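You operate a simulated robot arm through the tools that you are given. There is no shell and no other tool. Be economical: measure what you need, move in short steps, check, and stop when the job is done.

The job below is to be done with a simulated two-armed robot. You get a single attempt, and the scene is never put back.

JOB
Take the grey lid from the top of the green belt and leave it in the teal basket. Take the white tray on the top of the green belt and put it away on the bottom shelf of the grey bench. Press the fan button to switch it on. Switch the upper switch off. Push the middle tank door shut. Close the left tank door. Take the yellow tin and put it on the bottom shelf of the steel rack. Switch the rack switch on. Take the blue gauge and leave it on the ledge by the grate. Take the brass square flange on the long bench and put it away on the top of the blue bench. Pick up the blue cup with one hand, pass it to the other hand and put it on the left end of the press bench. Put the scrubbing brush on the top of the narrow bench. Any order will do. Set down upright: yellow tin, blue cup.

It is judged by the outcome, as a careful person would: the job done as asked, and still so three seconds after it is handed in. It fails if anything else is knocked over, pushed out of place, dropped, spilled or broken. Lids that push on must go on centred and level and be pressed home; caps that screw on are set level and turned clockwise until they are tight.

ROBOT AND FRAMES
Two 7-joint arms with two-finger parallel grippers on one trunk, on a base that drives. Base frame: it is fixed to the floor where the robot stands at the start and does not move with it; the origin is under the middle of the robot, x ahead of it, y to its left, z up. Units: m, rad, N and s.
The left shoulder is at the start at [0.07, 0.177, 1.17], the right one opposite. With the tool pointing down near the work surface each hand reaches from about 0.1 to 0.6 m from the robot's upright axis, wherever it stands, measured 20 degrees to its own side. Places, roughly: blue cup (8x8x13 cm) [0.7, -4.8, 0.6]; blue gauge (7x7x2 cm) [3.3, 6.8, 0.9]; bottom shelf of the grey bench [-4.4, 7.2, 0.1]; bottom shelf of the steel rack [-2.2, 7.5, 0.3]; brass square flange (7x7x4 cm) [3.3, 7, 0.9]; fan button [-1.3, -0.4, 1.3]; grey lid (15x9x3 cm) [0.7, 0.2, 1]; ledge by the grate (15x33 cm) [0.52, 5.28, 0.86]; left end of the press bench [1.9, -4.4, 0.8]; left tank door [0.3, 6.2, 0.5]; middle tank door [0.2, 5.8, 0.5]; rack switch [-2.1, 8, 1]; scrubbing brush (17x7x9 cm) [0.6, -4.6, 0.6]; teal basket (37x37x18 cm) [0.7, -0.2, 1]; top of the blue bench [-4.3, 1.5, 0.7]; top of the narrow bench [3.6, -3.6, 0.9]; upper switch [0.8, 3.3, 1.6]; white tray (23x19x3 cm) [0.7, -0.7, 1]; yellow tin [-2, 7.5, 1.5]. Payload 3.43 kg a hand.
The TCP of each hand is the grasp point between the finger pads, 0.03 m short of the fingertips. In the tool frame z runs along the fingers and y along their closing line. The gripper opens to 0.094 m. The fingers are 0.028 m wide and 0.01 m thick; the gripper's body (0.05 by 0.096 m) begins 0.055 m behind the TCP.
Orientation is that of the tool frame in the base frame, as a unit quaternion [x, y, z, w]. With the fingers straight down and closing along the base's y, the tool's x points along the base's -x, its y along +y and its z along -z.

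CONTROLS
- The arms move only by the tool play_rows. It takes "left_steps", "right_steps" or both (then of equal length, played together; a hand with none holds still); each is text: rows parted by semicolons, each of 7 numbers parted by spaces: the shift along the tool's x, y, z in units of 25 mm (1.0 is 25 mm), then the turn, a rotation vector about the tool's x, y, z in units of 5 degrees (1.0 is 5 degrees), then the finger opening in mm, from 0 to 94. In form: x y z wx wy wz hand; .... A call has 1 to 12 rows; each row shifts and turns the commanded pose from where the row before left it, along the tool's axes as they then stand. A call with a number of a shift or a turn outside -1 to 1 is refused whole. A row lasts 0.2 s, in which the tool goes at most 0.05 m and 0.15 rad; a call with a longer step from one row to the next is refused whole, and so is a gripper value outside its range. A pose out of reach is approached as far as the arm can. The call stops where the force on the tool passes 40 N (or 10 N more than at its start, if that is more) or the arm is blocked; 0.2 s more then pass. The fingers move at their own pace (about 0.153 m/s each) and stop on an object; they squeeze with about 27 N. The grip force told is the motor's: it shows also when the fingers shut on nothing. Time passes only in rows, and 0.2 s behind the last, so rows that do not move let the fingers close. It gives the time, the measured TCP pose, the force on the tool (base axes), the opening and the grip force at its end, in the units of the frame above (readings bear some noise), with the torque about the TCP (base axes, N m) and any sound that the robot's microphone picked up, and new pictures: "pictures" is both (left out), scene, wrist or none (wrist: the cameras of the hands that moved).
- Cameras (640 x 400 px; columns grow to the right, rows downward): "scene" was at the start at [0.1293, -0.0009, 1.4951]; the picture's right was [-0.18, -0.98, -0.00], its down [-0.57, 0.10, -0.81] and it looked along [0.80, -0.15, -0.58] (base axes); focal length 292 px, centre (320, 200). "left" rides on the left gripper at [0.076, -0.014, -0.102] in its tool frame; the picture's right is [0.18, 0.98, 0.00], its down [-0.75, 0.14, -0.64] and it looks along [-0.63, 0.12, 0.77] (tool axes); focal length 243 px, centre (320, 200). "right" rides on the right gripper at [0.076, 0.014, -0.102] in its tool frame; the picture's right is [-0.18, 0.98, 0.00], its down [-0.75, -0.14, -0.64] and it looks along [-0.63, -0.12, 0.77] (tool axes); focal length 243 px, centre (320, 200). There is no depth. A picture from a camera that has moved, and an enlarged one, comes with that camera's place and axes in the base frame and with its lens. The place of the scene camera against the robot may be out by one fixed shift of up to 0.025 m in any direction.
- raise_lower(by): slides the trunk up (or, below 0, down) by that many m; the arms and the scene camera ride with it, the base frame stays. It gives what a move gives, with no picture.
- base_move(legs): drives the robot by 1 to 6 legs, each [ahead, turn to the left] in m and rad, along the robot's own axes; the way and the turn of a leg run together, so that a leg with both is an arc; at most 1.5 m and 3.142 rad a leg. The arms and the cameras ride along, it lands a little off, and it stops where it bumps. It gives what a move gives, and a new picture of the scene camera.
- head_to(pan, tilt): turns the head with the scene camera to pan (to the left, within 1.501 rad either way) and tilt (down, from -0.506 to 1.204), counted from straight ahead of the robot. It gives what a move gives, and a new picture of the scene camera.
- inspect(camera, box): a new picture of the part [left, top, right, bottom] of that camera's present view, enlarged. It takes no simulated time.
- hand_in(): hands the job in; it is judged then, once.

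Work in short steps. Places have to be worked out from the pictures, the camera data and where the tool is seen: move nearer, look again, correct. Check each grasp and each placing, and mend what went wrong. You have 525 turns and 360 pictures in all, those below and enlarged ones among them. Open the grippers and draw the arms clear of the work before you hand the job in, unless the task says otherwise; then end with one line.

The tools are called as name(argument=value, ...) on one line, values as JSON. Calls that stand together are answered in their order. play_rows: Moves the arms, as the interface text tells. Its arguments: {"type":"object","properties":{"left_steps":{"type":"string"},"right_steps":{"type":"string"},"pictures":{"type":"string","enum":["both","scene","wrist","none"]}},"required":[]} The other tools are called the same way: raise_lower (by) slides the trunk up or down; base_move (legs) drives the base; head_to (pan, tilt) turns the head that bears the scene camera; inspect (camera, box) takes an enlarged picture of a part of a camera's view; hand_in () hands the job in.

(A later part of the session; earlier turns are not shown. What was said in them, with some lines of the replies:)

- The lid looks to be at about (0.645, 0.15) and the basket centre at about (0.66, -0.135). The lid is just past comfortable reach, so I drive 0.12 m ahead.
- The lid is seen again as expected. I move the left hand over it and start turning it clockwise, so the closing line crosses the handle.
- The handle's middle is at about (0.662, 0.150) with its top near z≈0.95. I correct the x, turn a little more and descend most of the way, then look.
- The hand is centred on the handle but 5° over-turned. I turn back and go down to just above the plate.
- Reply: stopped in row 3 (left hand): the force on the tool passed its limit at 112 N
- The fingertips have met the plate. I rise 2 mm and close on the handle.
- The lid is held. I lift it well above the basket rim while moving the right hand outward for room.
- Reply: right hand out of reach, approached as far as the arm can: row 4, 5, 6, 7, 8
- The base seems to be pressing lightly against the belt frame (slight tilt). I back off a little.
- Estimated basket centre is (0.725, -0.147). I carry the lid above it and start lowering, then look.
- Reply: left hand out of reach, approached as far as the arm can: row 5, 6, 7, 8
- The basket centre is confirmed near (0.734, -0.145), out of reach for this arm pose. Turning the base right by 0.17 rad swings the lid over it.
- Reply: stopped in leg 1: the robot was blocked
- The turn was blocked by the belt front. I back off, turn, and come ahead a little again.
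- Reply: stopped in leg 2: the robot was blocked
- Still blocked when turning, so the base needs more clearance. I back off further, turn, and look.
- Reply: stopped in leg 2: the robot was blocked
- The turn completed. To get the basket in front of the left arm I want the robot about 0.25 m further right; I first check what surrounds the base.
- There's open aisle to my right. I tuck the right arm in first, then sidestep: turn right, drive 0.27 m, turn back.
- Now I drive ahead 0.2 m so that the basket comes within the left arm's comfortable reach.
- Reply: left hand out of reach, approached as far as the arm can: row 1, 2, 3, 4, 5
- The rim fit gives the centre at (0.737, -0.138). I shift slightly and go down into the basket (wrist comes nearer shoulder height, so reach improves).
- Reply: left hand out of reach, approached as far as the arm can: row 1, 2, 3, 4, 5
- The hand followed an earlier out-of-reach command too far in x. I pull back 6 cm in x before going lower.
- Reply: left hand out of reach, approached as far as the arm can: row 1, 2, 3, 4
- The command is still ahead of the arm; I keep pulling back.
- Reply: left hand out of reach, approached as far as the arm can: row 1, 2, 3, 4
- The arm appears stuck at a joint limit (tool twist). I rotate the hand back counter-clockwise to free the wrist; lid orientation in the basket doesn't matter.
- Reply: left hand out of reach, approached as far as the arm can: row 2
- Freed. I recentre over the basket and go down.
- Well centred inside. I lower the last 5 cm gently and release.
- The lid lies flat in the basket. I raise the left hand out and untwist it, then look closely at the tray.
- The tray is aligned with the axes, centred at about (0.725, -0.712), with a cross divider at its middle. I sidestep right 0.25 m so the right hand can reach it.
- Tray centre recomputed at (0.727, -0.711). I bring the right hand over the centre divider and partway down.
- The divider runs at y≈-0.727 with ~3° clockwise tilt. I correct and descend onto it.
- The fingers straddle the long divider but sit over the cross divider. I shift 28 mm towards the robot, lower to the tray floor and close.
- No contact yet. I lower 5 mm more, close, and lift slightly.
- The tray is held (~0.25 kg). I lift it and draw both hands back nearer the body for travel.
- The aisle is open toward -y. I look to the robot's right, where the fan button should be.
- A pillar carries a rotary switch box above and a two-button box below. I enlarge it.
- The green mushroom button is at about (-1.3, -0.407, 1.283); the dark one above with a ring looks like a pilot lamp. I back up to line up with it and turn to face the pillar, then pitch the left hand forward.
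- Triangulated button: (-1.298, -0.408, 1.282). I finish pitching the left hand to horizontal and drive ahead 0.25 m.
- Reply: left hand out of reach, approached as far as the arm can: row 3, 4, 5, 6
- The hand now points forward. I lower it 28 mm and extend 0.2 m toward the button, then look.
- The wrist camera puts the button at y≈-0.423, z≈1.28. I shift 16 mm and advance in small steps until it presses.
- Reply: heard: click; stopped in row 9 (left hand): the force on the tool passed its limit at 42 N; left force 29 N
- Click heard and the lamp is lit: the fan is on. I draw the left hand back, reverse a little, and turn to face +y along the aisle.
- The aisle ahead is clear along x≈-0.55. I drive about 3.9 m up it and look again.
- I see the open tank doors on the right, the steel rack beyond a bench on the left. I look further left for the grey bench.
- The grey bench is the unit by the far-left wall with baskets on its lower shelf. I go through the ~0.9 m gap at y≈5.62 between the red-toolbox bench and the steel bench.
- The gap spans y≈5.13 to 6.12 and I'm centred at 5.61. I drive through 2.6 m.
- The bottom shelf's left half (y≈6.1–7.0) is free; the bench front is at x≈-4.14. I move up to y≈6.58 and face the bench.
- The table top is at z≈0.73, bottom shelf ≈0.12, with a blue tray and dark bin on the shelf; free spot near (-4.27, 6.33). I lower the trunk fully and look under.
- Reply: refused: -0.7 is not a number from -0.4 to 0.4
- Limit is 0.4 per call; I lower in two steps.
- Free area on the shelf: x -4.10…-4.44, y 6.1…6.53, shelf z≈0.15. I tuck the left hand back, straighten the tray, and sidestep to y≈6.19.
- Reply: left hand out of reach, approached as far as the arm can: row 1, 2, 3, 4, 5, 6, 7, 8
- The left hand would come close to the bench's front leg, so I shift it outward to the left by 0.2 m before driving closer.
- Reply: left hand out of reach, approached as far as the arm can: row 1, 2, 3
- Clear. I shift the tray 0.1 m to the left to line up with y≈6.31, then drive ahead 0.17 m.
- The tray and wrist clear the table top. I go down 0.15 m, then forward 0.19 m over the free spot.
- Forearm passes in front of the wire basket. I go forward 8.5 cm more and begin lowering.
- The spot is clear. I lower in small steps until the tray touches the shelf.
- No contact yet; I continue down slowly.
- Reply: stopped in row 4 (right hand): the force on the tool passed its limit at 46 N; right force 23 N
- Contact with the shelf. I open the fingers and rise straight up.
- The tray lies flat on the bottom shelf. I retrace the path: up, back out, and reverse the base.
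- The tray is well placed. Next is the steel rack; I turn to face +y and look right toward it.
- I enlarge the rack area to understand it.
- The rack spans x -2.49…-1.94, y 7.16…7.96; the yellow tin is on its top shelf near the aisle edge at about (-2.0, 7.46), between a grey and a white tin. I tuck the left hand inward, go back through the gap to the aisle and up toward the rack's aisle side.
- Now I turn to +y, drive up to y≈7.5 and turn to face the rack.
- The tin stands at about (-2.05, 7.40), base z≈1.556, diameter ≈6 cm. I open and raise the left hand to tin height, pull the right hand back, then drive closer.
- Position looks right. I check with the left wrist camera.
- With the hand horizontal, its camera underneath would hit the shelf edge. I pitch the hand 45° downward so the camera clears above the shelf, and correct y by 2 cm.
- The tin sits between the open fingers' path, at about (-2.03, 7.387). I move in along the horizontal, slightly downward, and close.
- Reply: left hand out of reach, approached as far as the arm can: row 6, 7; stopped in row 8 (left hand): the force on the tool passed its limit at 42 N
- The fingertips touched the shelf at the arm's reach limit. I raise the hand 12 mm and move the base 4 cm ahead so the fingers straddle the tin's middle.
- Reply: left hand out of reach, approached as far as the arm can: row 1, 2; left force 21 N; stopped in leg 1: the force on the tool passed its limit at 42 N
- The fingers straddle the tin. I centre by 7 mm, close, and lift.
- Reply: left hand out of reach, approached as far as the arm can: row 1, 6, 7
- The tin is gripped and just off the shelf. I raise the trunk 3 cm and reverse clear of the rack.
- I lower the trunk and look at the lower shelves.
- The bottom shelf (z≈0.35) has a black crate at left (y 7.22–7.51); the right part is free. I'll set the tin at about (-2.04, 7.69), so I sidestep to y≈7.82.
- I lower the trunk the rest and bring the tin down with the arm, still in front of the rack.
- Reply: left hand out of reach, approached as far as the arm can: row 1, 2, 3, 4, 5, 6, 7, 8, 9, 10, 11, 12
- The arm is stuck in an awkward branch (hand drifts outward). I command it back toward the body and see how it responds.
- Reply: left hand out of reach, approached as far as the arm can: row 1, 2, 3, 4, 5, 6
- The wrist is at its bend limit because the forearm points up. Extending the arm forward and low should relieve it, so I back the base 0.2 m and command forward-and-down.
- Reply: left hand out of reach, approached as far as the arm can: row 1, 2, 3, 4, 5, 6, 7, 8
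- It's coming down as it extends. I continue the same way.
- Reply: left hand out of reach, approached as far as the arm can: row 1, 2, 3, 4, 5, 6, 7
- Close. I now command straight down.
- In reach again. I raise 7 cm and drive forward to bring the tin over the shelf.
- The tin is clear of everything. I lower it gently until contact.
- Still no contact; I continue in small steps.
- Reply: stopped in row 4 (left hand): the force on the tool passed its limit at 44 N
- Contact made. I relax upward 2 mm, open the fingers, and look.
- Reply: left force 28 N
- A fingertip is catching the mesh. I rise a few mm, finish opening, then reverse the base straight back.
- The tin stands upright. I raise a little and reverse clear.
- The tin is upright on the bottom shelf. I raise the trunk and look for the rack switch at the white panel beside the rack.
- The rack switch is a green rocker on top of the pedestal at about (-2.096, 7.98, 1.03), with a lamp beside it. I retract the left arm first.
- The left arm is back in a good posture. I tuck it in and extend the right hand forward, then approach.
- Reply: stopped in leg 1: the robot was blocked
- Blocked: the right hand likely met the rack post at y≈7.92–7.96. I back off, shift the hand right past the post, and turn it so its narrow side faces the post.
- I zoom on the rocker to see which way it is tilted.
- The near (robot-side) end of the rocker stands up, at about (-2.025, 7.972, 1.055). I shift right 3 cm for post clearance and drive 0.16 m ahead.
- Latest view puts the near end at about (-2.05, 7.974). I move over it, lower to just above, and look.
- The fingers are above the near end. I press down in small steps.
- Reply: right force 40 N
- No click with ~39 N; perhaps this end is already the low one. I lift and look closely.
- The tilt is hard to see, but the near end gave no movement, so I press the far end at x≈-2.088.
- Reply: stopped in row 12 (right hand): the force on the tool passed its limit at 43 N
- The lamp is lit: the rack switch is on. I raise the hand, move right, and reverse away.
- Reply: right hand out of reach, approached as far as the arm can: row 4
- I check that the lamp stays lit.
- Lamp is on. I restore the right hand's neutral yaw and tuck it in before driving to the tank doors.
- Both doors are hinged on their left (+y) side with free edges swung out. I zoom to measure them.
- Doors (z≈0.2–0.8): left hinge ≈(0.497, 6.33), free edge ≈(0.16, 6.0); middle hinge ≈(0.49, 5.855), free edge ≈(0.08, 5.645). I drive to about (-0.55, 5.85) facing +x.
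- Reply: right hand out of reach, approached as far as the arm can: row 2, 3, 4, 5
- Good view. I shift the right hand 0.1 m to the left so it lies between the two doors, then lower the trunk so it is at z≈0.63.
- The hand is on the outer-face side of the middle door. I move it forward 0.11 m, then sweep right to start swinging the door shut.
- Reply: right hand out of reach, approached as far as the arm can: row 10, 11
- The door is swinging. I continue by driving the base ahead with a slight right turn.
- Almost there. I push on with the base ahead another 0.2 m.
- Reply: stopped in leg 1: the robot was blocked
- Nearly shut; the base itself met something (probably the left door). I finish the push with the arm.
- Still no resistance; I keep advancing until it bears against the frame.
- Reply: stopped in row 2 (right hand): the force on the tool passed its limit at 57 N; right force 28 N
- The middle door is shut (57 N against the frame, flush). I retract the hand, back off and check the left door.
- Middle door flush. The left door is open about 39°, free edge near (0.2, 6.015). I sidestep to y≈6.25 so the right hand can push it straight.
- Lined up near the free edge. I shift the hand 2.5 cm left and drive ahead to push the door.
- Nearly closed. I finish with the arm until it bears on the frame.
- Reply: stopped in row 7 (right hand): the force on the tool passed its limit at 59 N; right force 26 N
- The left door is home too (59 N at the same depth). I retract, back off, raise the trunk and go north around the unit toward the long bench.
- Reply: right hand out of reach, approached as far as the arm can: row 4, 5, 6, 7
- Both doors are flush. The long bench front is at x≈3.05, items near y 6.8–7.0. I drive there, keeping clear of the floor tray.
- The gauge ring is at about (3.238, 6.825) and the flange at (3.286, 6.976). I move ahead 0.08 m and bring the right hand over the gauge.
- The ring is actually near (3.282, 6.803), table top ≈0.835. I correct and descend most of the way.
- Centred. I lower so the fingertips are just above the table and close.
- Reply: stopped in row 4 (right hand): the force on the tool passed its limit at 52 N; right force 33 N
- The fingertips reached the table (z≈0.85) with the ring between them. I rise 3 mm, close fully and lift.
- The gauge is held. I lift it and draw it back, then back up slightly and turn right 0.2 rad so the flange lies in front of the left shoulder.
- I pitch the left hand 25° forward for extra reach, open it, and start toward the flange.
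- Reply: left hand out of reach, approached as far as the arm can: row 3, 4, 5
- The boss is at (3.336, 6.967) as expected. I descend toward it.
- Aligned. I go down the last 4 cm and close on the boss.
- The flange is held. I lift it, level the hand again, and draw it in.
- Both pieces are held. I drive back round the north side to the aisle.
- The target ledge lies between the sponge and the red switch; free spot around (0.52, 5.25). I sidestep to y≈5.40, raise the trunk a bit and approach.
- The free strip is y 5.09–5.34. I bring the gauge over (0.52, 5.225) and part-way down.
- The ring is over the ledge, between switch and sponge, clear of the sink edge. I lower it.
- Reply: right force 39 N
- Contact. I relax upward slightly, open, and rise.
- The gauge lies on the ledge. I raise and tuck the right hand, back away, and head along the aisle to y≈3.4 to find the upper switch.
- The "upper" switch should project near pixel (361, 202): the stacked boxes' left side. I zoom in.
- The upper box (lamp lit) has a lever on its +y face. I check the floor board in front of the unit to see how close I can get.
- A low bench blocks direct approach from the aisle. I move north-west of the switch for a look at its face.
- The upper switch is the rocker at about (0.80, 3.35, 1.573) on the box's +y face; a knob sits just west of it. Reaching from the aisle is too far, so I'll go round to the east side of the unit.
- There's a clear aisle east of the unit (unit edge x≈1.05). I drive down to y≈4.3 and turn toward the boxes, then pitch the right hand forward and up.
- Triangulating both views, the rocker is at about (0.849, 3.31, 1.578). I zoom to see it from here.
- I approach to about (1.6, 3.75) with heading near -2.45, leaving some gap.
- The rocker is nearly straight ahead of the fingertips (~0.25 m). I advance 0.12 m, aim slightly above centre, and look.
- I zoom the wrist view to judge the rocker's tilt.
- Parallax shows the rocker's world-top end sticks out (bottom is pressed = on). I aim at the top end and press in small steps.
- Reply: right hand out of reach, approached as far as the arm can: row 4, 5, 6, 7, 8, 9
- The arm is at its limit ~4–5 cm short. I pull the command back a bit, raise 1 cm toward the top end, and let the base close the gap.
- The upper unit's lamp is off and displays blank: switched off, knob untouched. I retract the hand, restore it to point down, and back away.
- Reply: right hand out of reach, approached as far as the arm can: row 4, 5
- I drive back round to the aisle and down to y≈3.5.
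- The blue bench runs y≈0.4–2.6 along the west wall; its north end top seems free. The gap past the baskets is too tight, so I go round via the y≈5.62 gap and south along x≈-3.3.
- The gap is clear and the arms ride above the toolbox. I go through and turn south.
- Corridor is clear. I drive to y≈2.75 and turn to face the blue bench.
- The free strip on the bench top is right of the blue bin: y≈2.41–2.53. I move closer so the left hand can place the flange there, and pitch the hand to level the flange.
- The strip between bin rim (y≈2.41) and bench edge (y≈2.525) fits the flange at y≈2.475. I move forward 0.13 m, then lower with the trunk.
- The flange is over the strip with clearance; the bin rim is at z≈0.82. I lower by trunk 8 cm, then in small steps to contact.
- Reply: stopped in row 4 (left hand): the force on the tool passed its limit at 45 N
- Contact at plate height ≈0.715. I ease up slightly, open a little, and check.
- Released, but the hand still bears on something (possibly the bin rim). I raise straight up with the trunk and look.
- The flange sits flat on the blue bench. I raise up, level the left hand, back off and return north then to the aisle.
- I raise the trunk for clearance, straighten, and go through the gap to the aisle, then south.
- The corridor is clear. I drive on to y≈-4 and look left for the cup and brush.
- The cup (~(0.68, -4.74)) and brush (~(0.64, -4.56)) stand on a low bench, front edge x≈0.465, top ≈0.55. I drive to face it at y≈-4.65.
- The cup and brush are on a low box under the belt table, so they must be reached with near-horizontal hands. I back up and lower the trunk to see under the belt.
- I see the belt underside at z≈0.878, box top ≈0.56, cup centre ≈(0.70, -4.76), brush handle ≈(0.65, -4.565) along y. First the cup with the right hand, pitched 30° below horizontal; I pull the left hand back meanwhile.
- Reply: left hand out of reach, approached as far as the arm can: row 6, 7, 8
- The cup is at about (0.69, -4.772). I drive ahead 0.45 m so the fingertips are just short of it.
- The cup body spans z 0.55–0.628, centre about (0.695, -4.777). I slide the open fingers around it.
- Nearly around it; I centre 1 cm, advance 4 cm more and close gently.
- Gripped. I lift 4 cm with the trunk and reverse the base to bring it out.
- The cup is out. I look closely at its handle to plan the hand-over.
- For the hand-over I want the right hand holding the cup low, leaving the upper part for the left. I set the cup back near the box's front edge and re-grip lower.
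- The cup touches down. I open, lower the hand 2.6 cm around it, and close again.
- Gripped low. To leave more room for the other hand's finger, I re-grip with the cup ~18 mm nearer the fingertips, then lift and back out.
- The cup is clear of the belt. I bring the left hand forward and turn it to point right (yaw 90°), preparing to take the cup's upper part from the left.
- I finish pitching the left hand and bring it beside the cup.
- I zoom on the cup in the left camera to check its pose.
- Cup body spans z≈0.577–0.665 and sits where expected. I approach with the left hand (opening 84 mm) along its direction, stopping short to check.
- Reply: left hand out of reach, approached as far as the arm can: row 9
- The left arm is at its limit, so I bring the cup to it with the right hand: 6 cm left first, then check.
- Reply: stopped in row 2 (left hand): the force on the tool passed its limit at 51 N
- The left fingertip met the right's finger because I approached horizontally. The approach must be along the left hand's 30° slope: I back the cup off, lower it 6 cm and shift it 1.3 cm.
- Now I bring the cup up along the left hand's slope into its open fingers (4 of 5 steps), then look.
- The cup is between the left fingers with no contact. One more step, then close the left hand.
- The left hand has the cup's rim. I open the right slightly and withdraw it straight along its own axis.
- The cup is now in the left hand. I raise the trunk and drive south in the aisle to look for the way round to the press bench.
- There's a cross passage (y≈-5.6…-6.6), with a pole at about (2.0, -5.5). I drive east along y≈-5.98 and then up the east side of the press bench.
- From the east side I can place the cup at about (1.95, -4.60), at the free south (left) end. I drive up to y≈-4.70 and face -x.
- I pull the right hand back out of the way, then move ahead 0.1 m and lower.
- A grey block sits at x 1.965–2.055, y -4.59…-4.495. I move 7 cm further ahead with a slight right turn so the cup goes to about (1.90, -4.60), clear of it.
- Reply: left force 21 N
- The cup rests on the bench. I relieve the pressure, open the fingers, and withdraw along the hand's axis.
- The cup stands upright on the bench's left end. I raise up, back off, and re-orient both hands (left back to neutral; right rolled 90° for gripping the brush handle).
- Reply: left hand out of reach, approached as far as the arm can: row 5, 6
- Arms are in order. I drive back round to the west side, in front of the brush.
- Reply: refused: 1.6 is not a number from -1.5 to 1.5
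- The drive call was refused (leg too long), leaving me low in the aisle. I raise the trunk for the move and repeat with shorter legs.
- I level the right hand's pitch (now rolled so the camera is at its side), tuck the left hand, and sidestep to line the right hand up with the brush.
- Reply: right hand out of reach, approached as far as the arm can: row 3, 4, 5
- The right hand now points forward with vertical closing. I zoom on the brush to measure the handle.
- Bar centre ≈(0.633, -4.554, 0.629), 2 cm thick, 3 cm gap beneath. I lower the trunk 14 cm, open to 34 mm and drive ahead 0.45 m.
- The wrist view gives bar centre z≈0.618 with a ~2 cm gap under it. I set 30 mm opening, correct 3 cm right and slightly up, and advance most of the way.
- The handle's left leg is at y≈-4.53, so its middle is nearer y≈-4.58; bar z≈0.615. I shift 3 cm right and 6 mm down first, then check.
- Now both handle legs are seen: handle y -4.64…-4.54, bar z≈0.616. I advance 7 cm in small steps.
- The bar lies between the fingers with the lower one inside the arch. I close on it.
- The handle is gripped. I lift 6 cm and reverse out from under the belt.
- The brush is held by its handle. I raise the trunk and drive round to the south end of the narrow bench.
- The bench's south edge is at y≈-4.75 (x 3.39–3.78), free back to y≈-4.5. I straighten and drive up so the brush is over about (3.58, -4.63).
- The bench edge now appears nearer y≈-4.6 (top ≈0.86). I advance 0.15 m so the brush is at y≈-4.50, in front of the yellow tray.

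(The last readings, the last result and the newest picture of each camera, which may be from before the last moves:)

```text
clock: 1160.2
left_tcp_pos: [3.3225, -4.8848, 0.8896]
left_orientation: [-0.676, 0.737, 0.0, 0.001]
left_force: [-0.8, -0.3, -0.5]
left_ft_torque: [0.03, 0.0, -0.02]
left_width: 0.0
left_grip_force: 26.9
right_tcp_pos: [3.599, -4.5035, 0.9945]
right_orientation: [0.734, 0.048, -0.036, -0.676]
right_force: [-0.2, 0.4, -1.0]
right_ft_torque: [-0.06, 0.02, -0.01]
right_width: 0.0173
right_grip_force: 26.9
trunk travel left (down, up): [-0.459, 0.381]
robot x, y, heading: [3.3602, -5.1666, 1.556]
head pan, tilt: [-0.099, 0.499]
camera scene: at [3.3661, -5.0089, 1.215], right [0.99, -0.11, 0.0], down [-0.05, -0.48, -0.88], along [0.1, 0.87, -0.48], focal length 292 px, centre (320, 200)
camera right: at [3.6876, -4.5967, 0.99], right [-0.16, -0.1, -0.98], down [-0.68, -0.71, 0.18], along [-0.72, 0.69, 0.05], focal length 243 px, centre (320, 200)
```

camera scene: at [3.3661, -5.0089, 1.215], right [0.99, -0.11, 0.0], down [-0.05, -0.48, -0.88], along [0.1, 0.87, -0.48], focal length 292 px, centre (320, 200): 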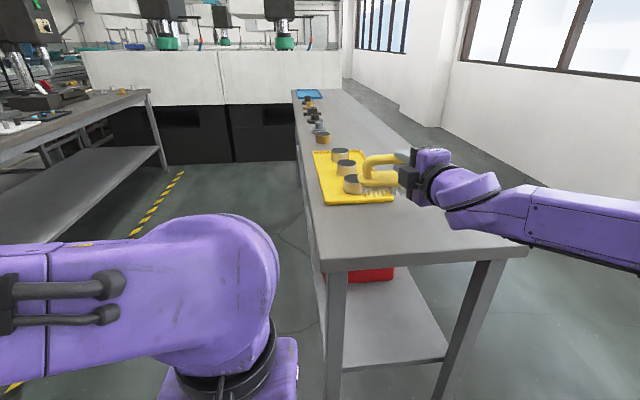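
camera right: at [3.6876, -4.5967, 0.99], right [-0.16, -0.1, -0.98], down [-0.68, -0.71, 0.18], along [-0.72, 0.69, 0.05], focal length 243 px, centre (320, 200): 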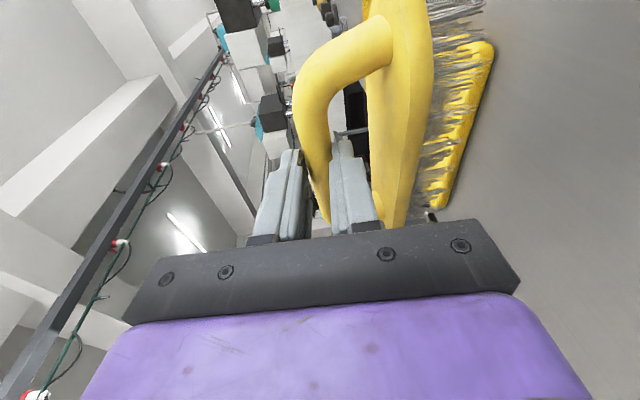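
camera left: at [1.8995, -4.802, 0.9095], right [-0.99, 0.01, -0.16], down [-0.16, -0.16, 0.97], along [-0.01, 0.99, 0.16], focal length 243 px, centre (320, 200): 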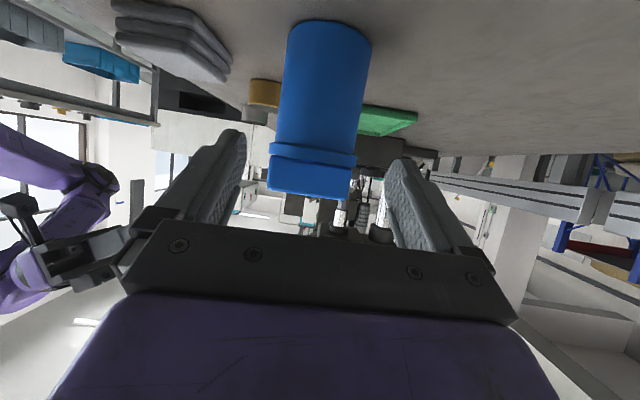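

Clear of the tray (edge y≈-4.39) and within the bench (edge y≈-4.61, x up to 3.78). I lower 5 cm by trunk, then step down to contact.

raise_lower(by=-0.05)

play_rows(right_steps="0 0.2 0 0 0 0 5;0 0.2 0 0 0 0 5;0 0.2 0 0 0 0 5;0 0.2 0 0 0 0 5;0 0.2 0 0 0 0 5;0 0.2 0 0 0 0 5", pictures="wrist")

```text
clock: 1161.1
left_tcp_pos: [3.322, -4.8846, 0.8398]
left_orientation: [-0.677, 0.736, 0.0, 0.001]
left_force: [0.5, 0.3, -0.1]
left_ft_torque: [-0.04, -0.01, -0.02]
left_width: 0.0001
left_grip_force: 27.0
right_tcp_pos: [3.6002, -4.5029, 0.9455]
right_orientation: [0.734, 0.048, -0.037, -0.676]
right_force: [0.5, 1.3, -1.3]
right_ft_torque: [-0.06, 0.01, -0.01]
right_width: 0.0173
right_grip_force: 27.0
trunk travel left (down, up): [-0.409, 0.431]
robot x, y, heading: [3.3627, -5.1652, 1.557]
head pan, tilt: [-0.099, 0.499]
```

```text
clock: 1162.2
left_tcp_pos: [3.3225, -4.8843, 0.8399]
left_orientation: [-0.677, 0.736, 0.0, 0.001]
left_force: [-0.3, -0.4, 0.3]
left_ft_torque: [-0.02, 0.01, -0.02]
left_width: 0.0001
left_grip_force: 26.9
right_tcp_pos: [3.6008, -4.5052, 0.9387]
right_orientation: [0.725, 0.047, -0.034, -0.686]
right_force: [1.2, 0.8, 12.6]
right_ft_torque: [0.23, 0.49, 0.12]
right_width: 0.0176
right_grip_force: 26.7
trunk travel left (down, up): [-0.409, 0.431]
robot x, y, heading: [3.3614, -5.1622, 1.561]
head pan, tilt: [-0.099, 0.499]
stopped in row 5 (right hand): the force on the tool passed its limit at 44 N (the readings are from after the stop); the commanded pose is now the measured one
camera right: at [3.6883, -4.5984, 0.9312], right [-0.16, -0.08, -0.98], down [-0.68, -0.72, 0.17], along [-0.72, 0.69, 0.06], focal length 243 px, centre (320, 200)
```

right: 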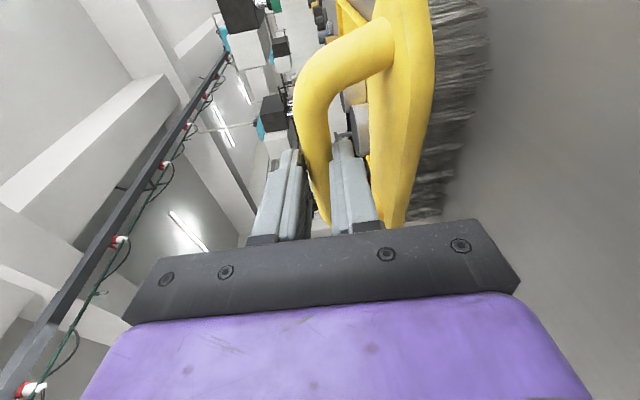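

Contact. I ease up 1 mm, open to 30 mm, and withdraw straight back.

play_rows(right_steps="0 -0.06 0 0 0 0 5;0 0 0 0 0 0 20;0 0 0 0 0 0 30;0 0 0 0 0 0 30;0 0 -0.5 0 0 0 30;0 0 -1 0 0 0 30;0 0 -1 0 0 0 30;0 0 -1 0 0 0 30;0 0 -1 0 0 0 30", pictures="both")

```text
clock: 1164.2
left_tcp_pos: [3.3229, -4.8848, 0.8399]
left_orientation: [-0.676, 0.737, 0.0, 0.0]
left_force: [0.8, 0.0, 0.4]
left_ft_torque: [0.03, 0.0, 0.02]
left_width: 0.0001
left_grip_force: 26.6
right_tcp_pos: [3.6137, -4.6177, 0.9431]
right_orientation: [0.728, 0.047, -0.034, -0.683]
right_force: [-1.0, -0.2, 0.5]
right_ft_torque: [0.01, 0.0, -0.04]
right_width: 0.03
right_grip_force: 0.1
trunk travel left (down, up): [-0.409, 0.431]
robot x, y, heading: [3.3622, -5.1661, 1.561]
head pan, tilt: [-0.099, 0.499]
camera scene: at [3.3664, -5.0094, 1.1651], right [0.99, -0.11, 0.0], down [-0.05, -0.48, -0.88], along [0.1, 0.87, -0.48], focal length 292 px, centre (320, 200)
camera right: at [3.7015, -4.71, 0.9374], right [-0.16, -0.08, -0.98], down [-0.68, -0.71, 0.17], along [-0.72, 0.69, 0.06], focal length 243 px, centre (320, 200)
```

scene: 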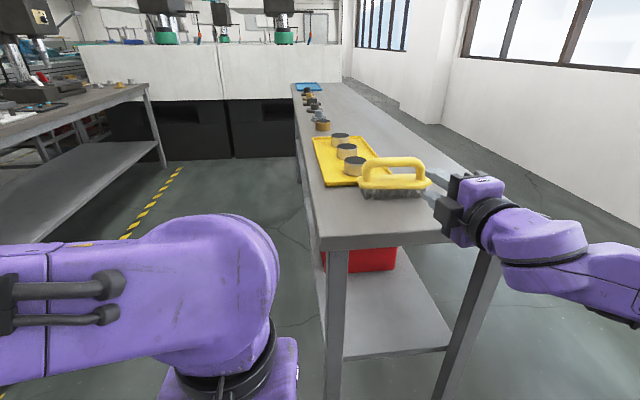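
right: 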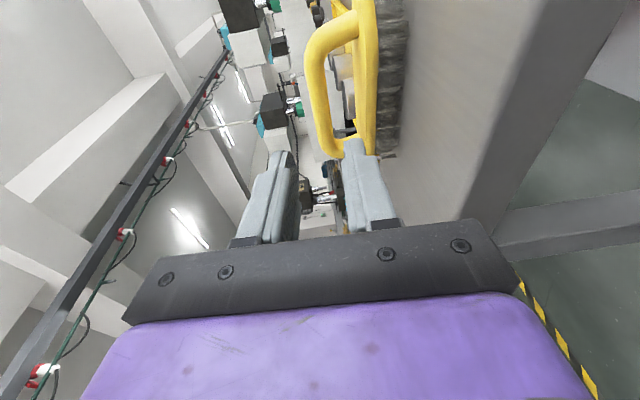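

The brush is down. I zoom to check it rests clear of the tray, then back away.

inspect(camera="scene", box=[300, 120, 460, 240])

base_move(legs=[[-0.5, 0]])

```text
3.33 times, centred on (380, 180) of scene
camera zoom: at [3.3664, -5.0094, 1.1651], right [0.99, -0.11, 0.0], down [-0.05, -0.48, -0.88], along [0.1, 0.87, -0.48], focal length 974 px, centre (120, 267)
```

zoom: 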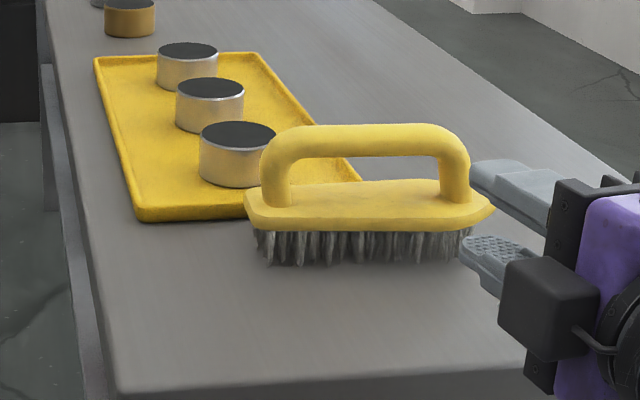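

```text
clock: 1167.1
left_tcp_pos: [3.3167, -5.3787, 0.8414]
left_orientation: [-0.678, 0.735, 0.001, 0.001]
left_force: [-0.2, -0.7, 0.9]
left_ft_torque: [0.04, -0.01, 0.01]
left_width: 0.0
left_grip_force: 27.2
right_tcp_pos: [3.6079, -5.11, 0.9443]
right_orientation: [0.728, 0.049, -0.036, -0.683]
right_force: [0.1, 0.2, 0.2]
right_ft_torque: [-0.01, -0.02, -0.01]
right_width: 0.0301
right_grip_force: 0.0
trunk travel left (down, up): [-0.409, 0.431]
robot x, y, heading: [3.359, -5.66, 1.567]
head pan, tilt: [-0.099, 0.499]
camera scene: at [3.3613, -5.5038, 1.1651], right [0.99, -0.11, 0.0], down [-0.05, -0.48, -0.88], along [0.09, 0.87, -0.48], focal length 292 px, centre (320, 200)
```

scene: 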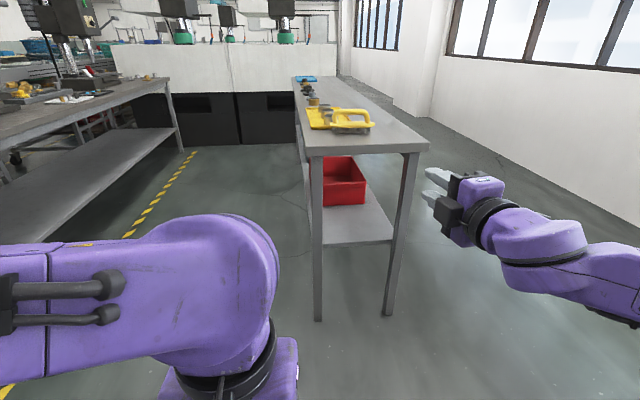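

I open both grippers and take a last look at the brush and cup.

play_rows(left_steps="0 0 0 0 0 0 80;0 0 0 0 0 0 80", right_steps="0 0 0 0 0 0 80;0 0 0 0 0 0 80", pictures="none")

inspect(camera="scene", box=[290, 80, 440, 170])

head_to(pan=0.75, tilt=0.3)

```text
clock: 1167.7
left_tcp_pos: [3.3163, -5.3782, 0.8392]
left_orientation: [-0.678, 0.735, 0.001, 0.001]
left_force: [0.2, 1.0, 0.1]
left_ft_torque: [-0.02, -0.02, -0.01]
left_width: 0.0802
left_grip_force: 0.1
right_tcp_pos: [3.6075, -5.1097, 0.9442]
right_orientation: [0.728, 0.049, -0.036, -0.682]
right_force: [-0.7, 0.4, 0.5]
right_ft_torque: [-0.02, -0.01, 0.03]
right_width: 0.0801
right_grip_force: 0.1
trunk travel left (down, up): [-0.409, 0.431]
robot x, y, heading: [3.3595, -5.6596, 1.561]
head pan, tilt: [-0.099, 0.499]
```

```text
4.27 times, centred on (365, 125) of scene
camera zoom: at [3.3613, -5.5032, 1.165], right [0.99, -0.11, 0.0], down [-0.05, -0.48, -0.88], along [0.09, 0.87, -0.48], focal length 1247 px, centre (128, 520)
```

zoom: 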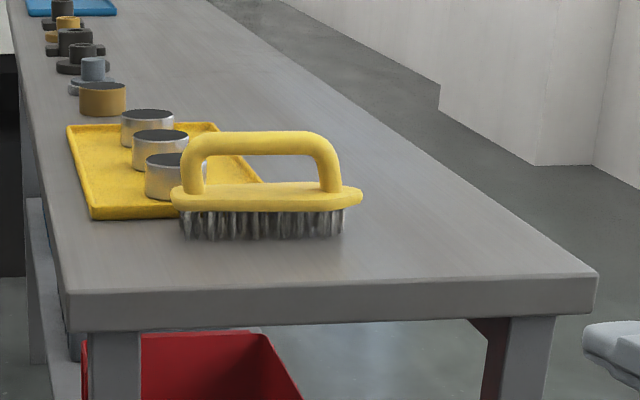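

```text
clock: 1168.8
left_tcp_pos: [3.3172, -5.3793, 0.8394]
left_orientation: [-0.678, 0.735, 0.001, 0.001]
left_force: [-0.8, -0.4, -0.4]
left_ft_torque: [-0.01, 0.02, -0.01]
left_width: 0.0799
left_grip_force: 0.0
right_tcp_pos: [3.6073, -5.1088, 0.9438]
right_orientation: [0.727, 0.05, -0.036, -0.684]
right_force: [0.5, 0.3, 0.4]
right_ft_torque: [0.0, 0.01, -0.05]
right_width: 0.08
right_grip_force: 0.1
trunk travel left (down, up): [-0.409, 0.431]
robot x, y, heading: [3.3584, -5.6614, 1.564]
head pan, tilt: [0.75, 0.3]
camera scene: at [3.2885, -5.525, 1.1834], right [0.74, 0.68, 0.0], down [0.2, -0.22, -0.96], along [-0.65, 0.7, -0.3], focal length 292 px, centre (320, 200)
```

scene: 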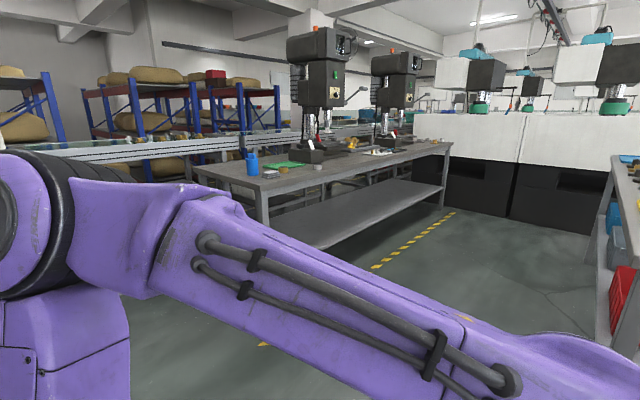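

Everything on the list is in place: the brush is level on the narrow bench, the cup stands upright, the grippers are open and the arms are clear. I hand the job in.

hand_in()

```text
The job is handed in.
```

All twelve items were done and the job has been handed in. The one close call is the brush, which sits level on the narrow bench right beside the yellow tray, just clear or lightly touching it.
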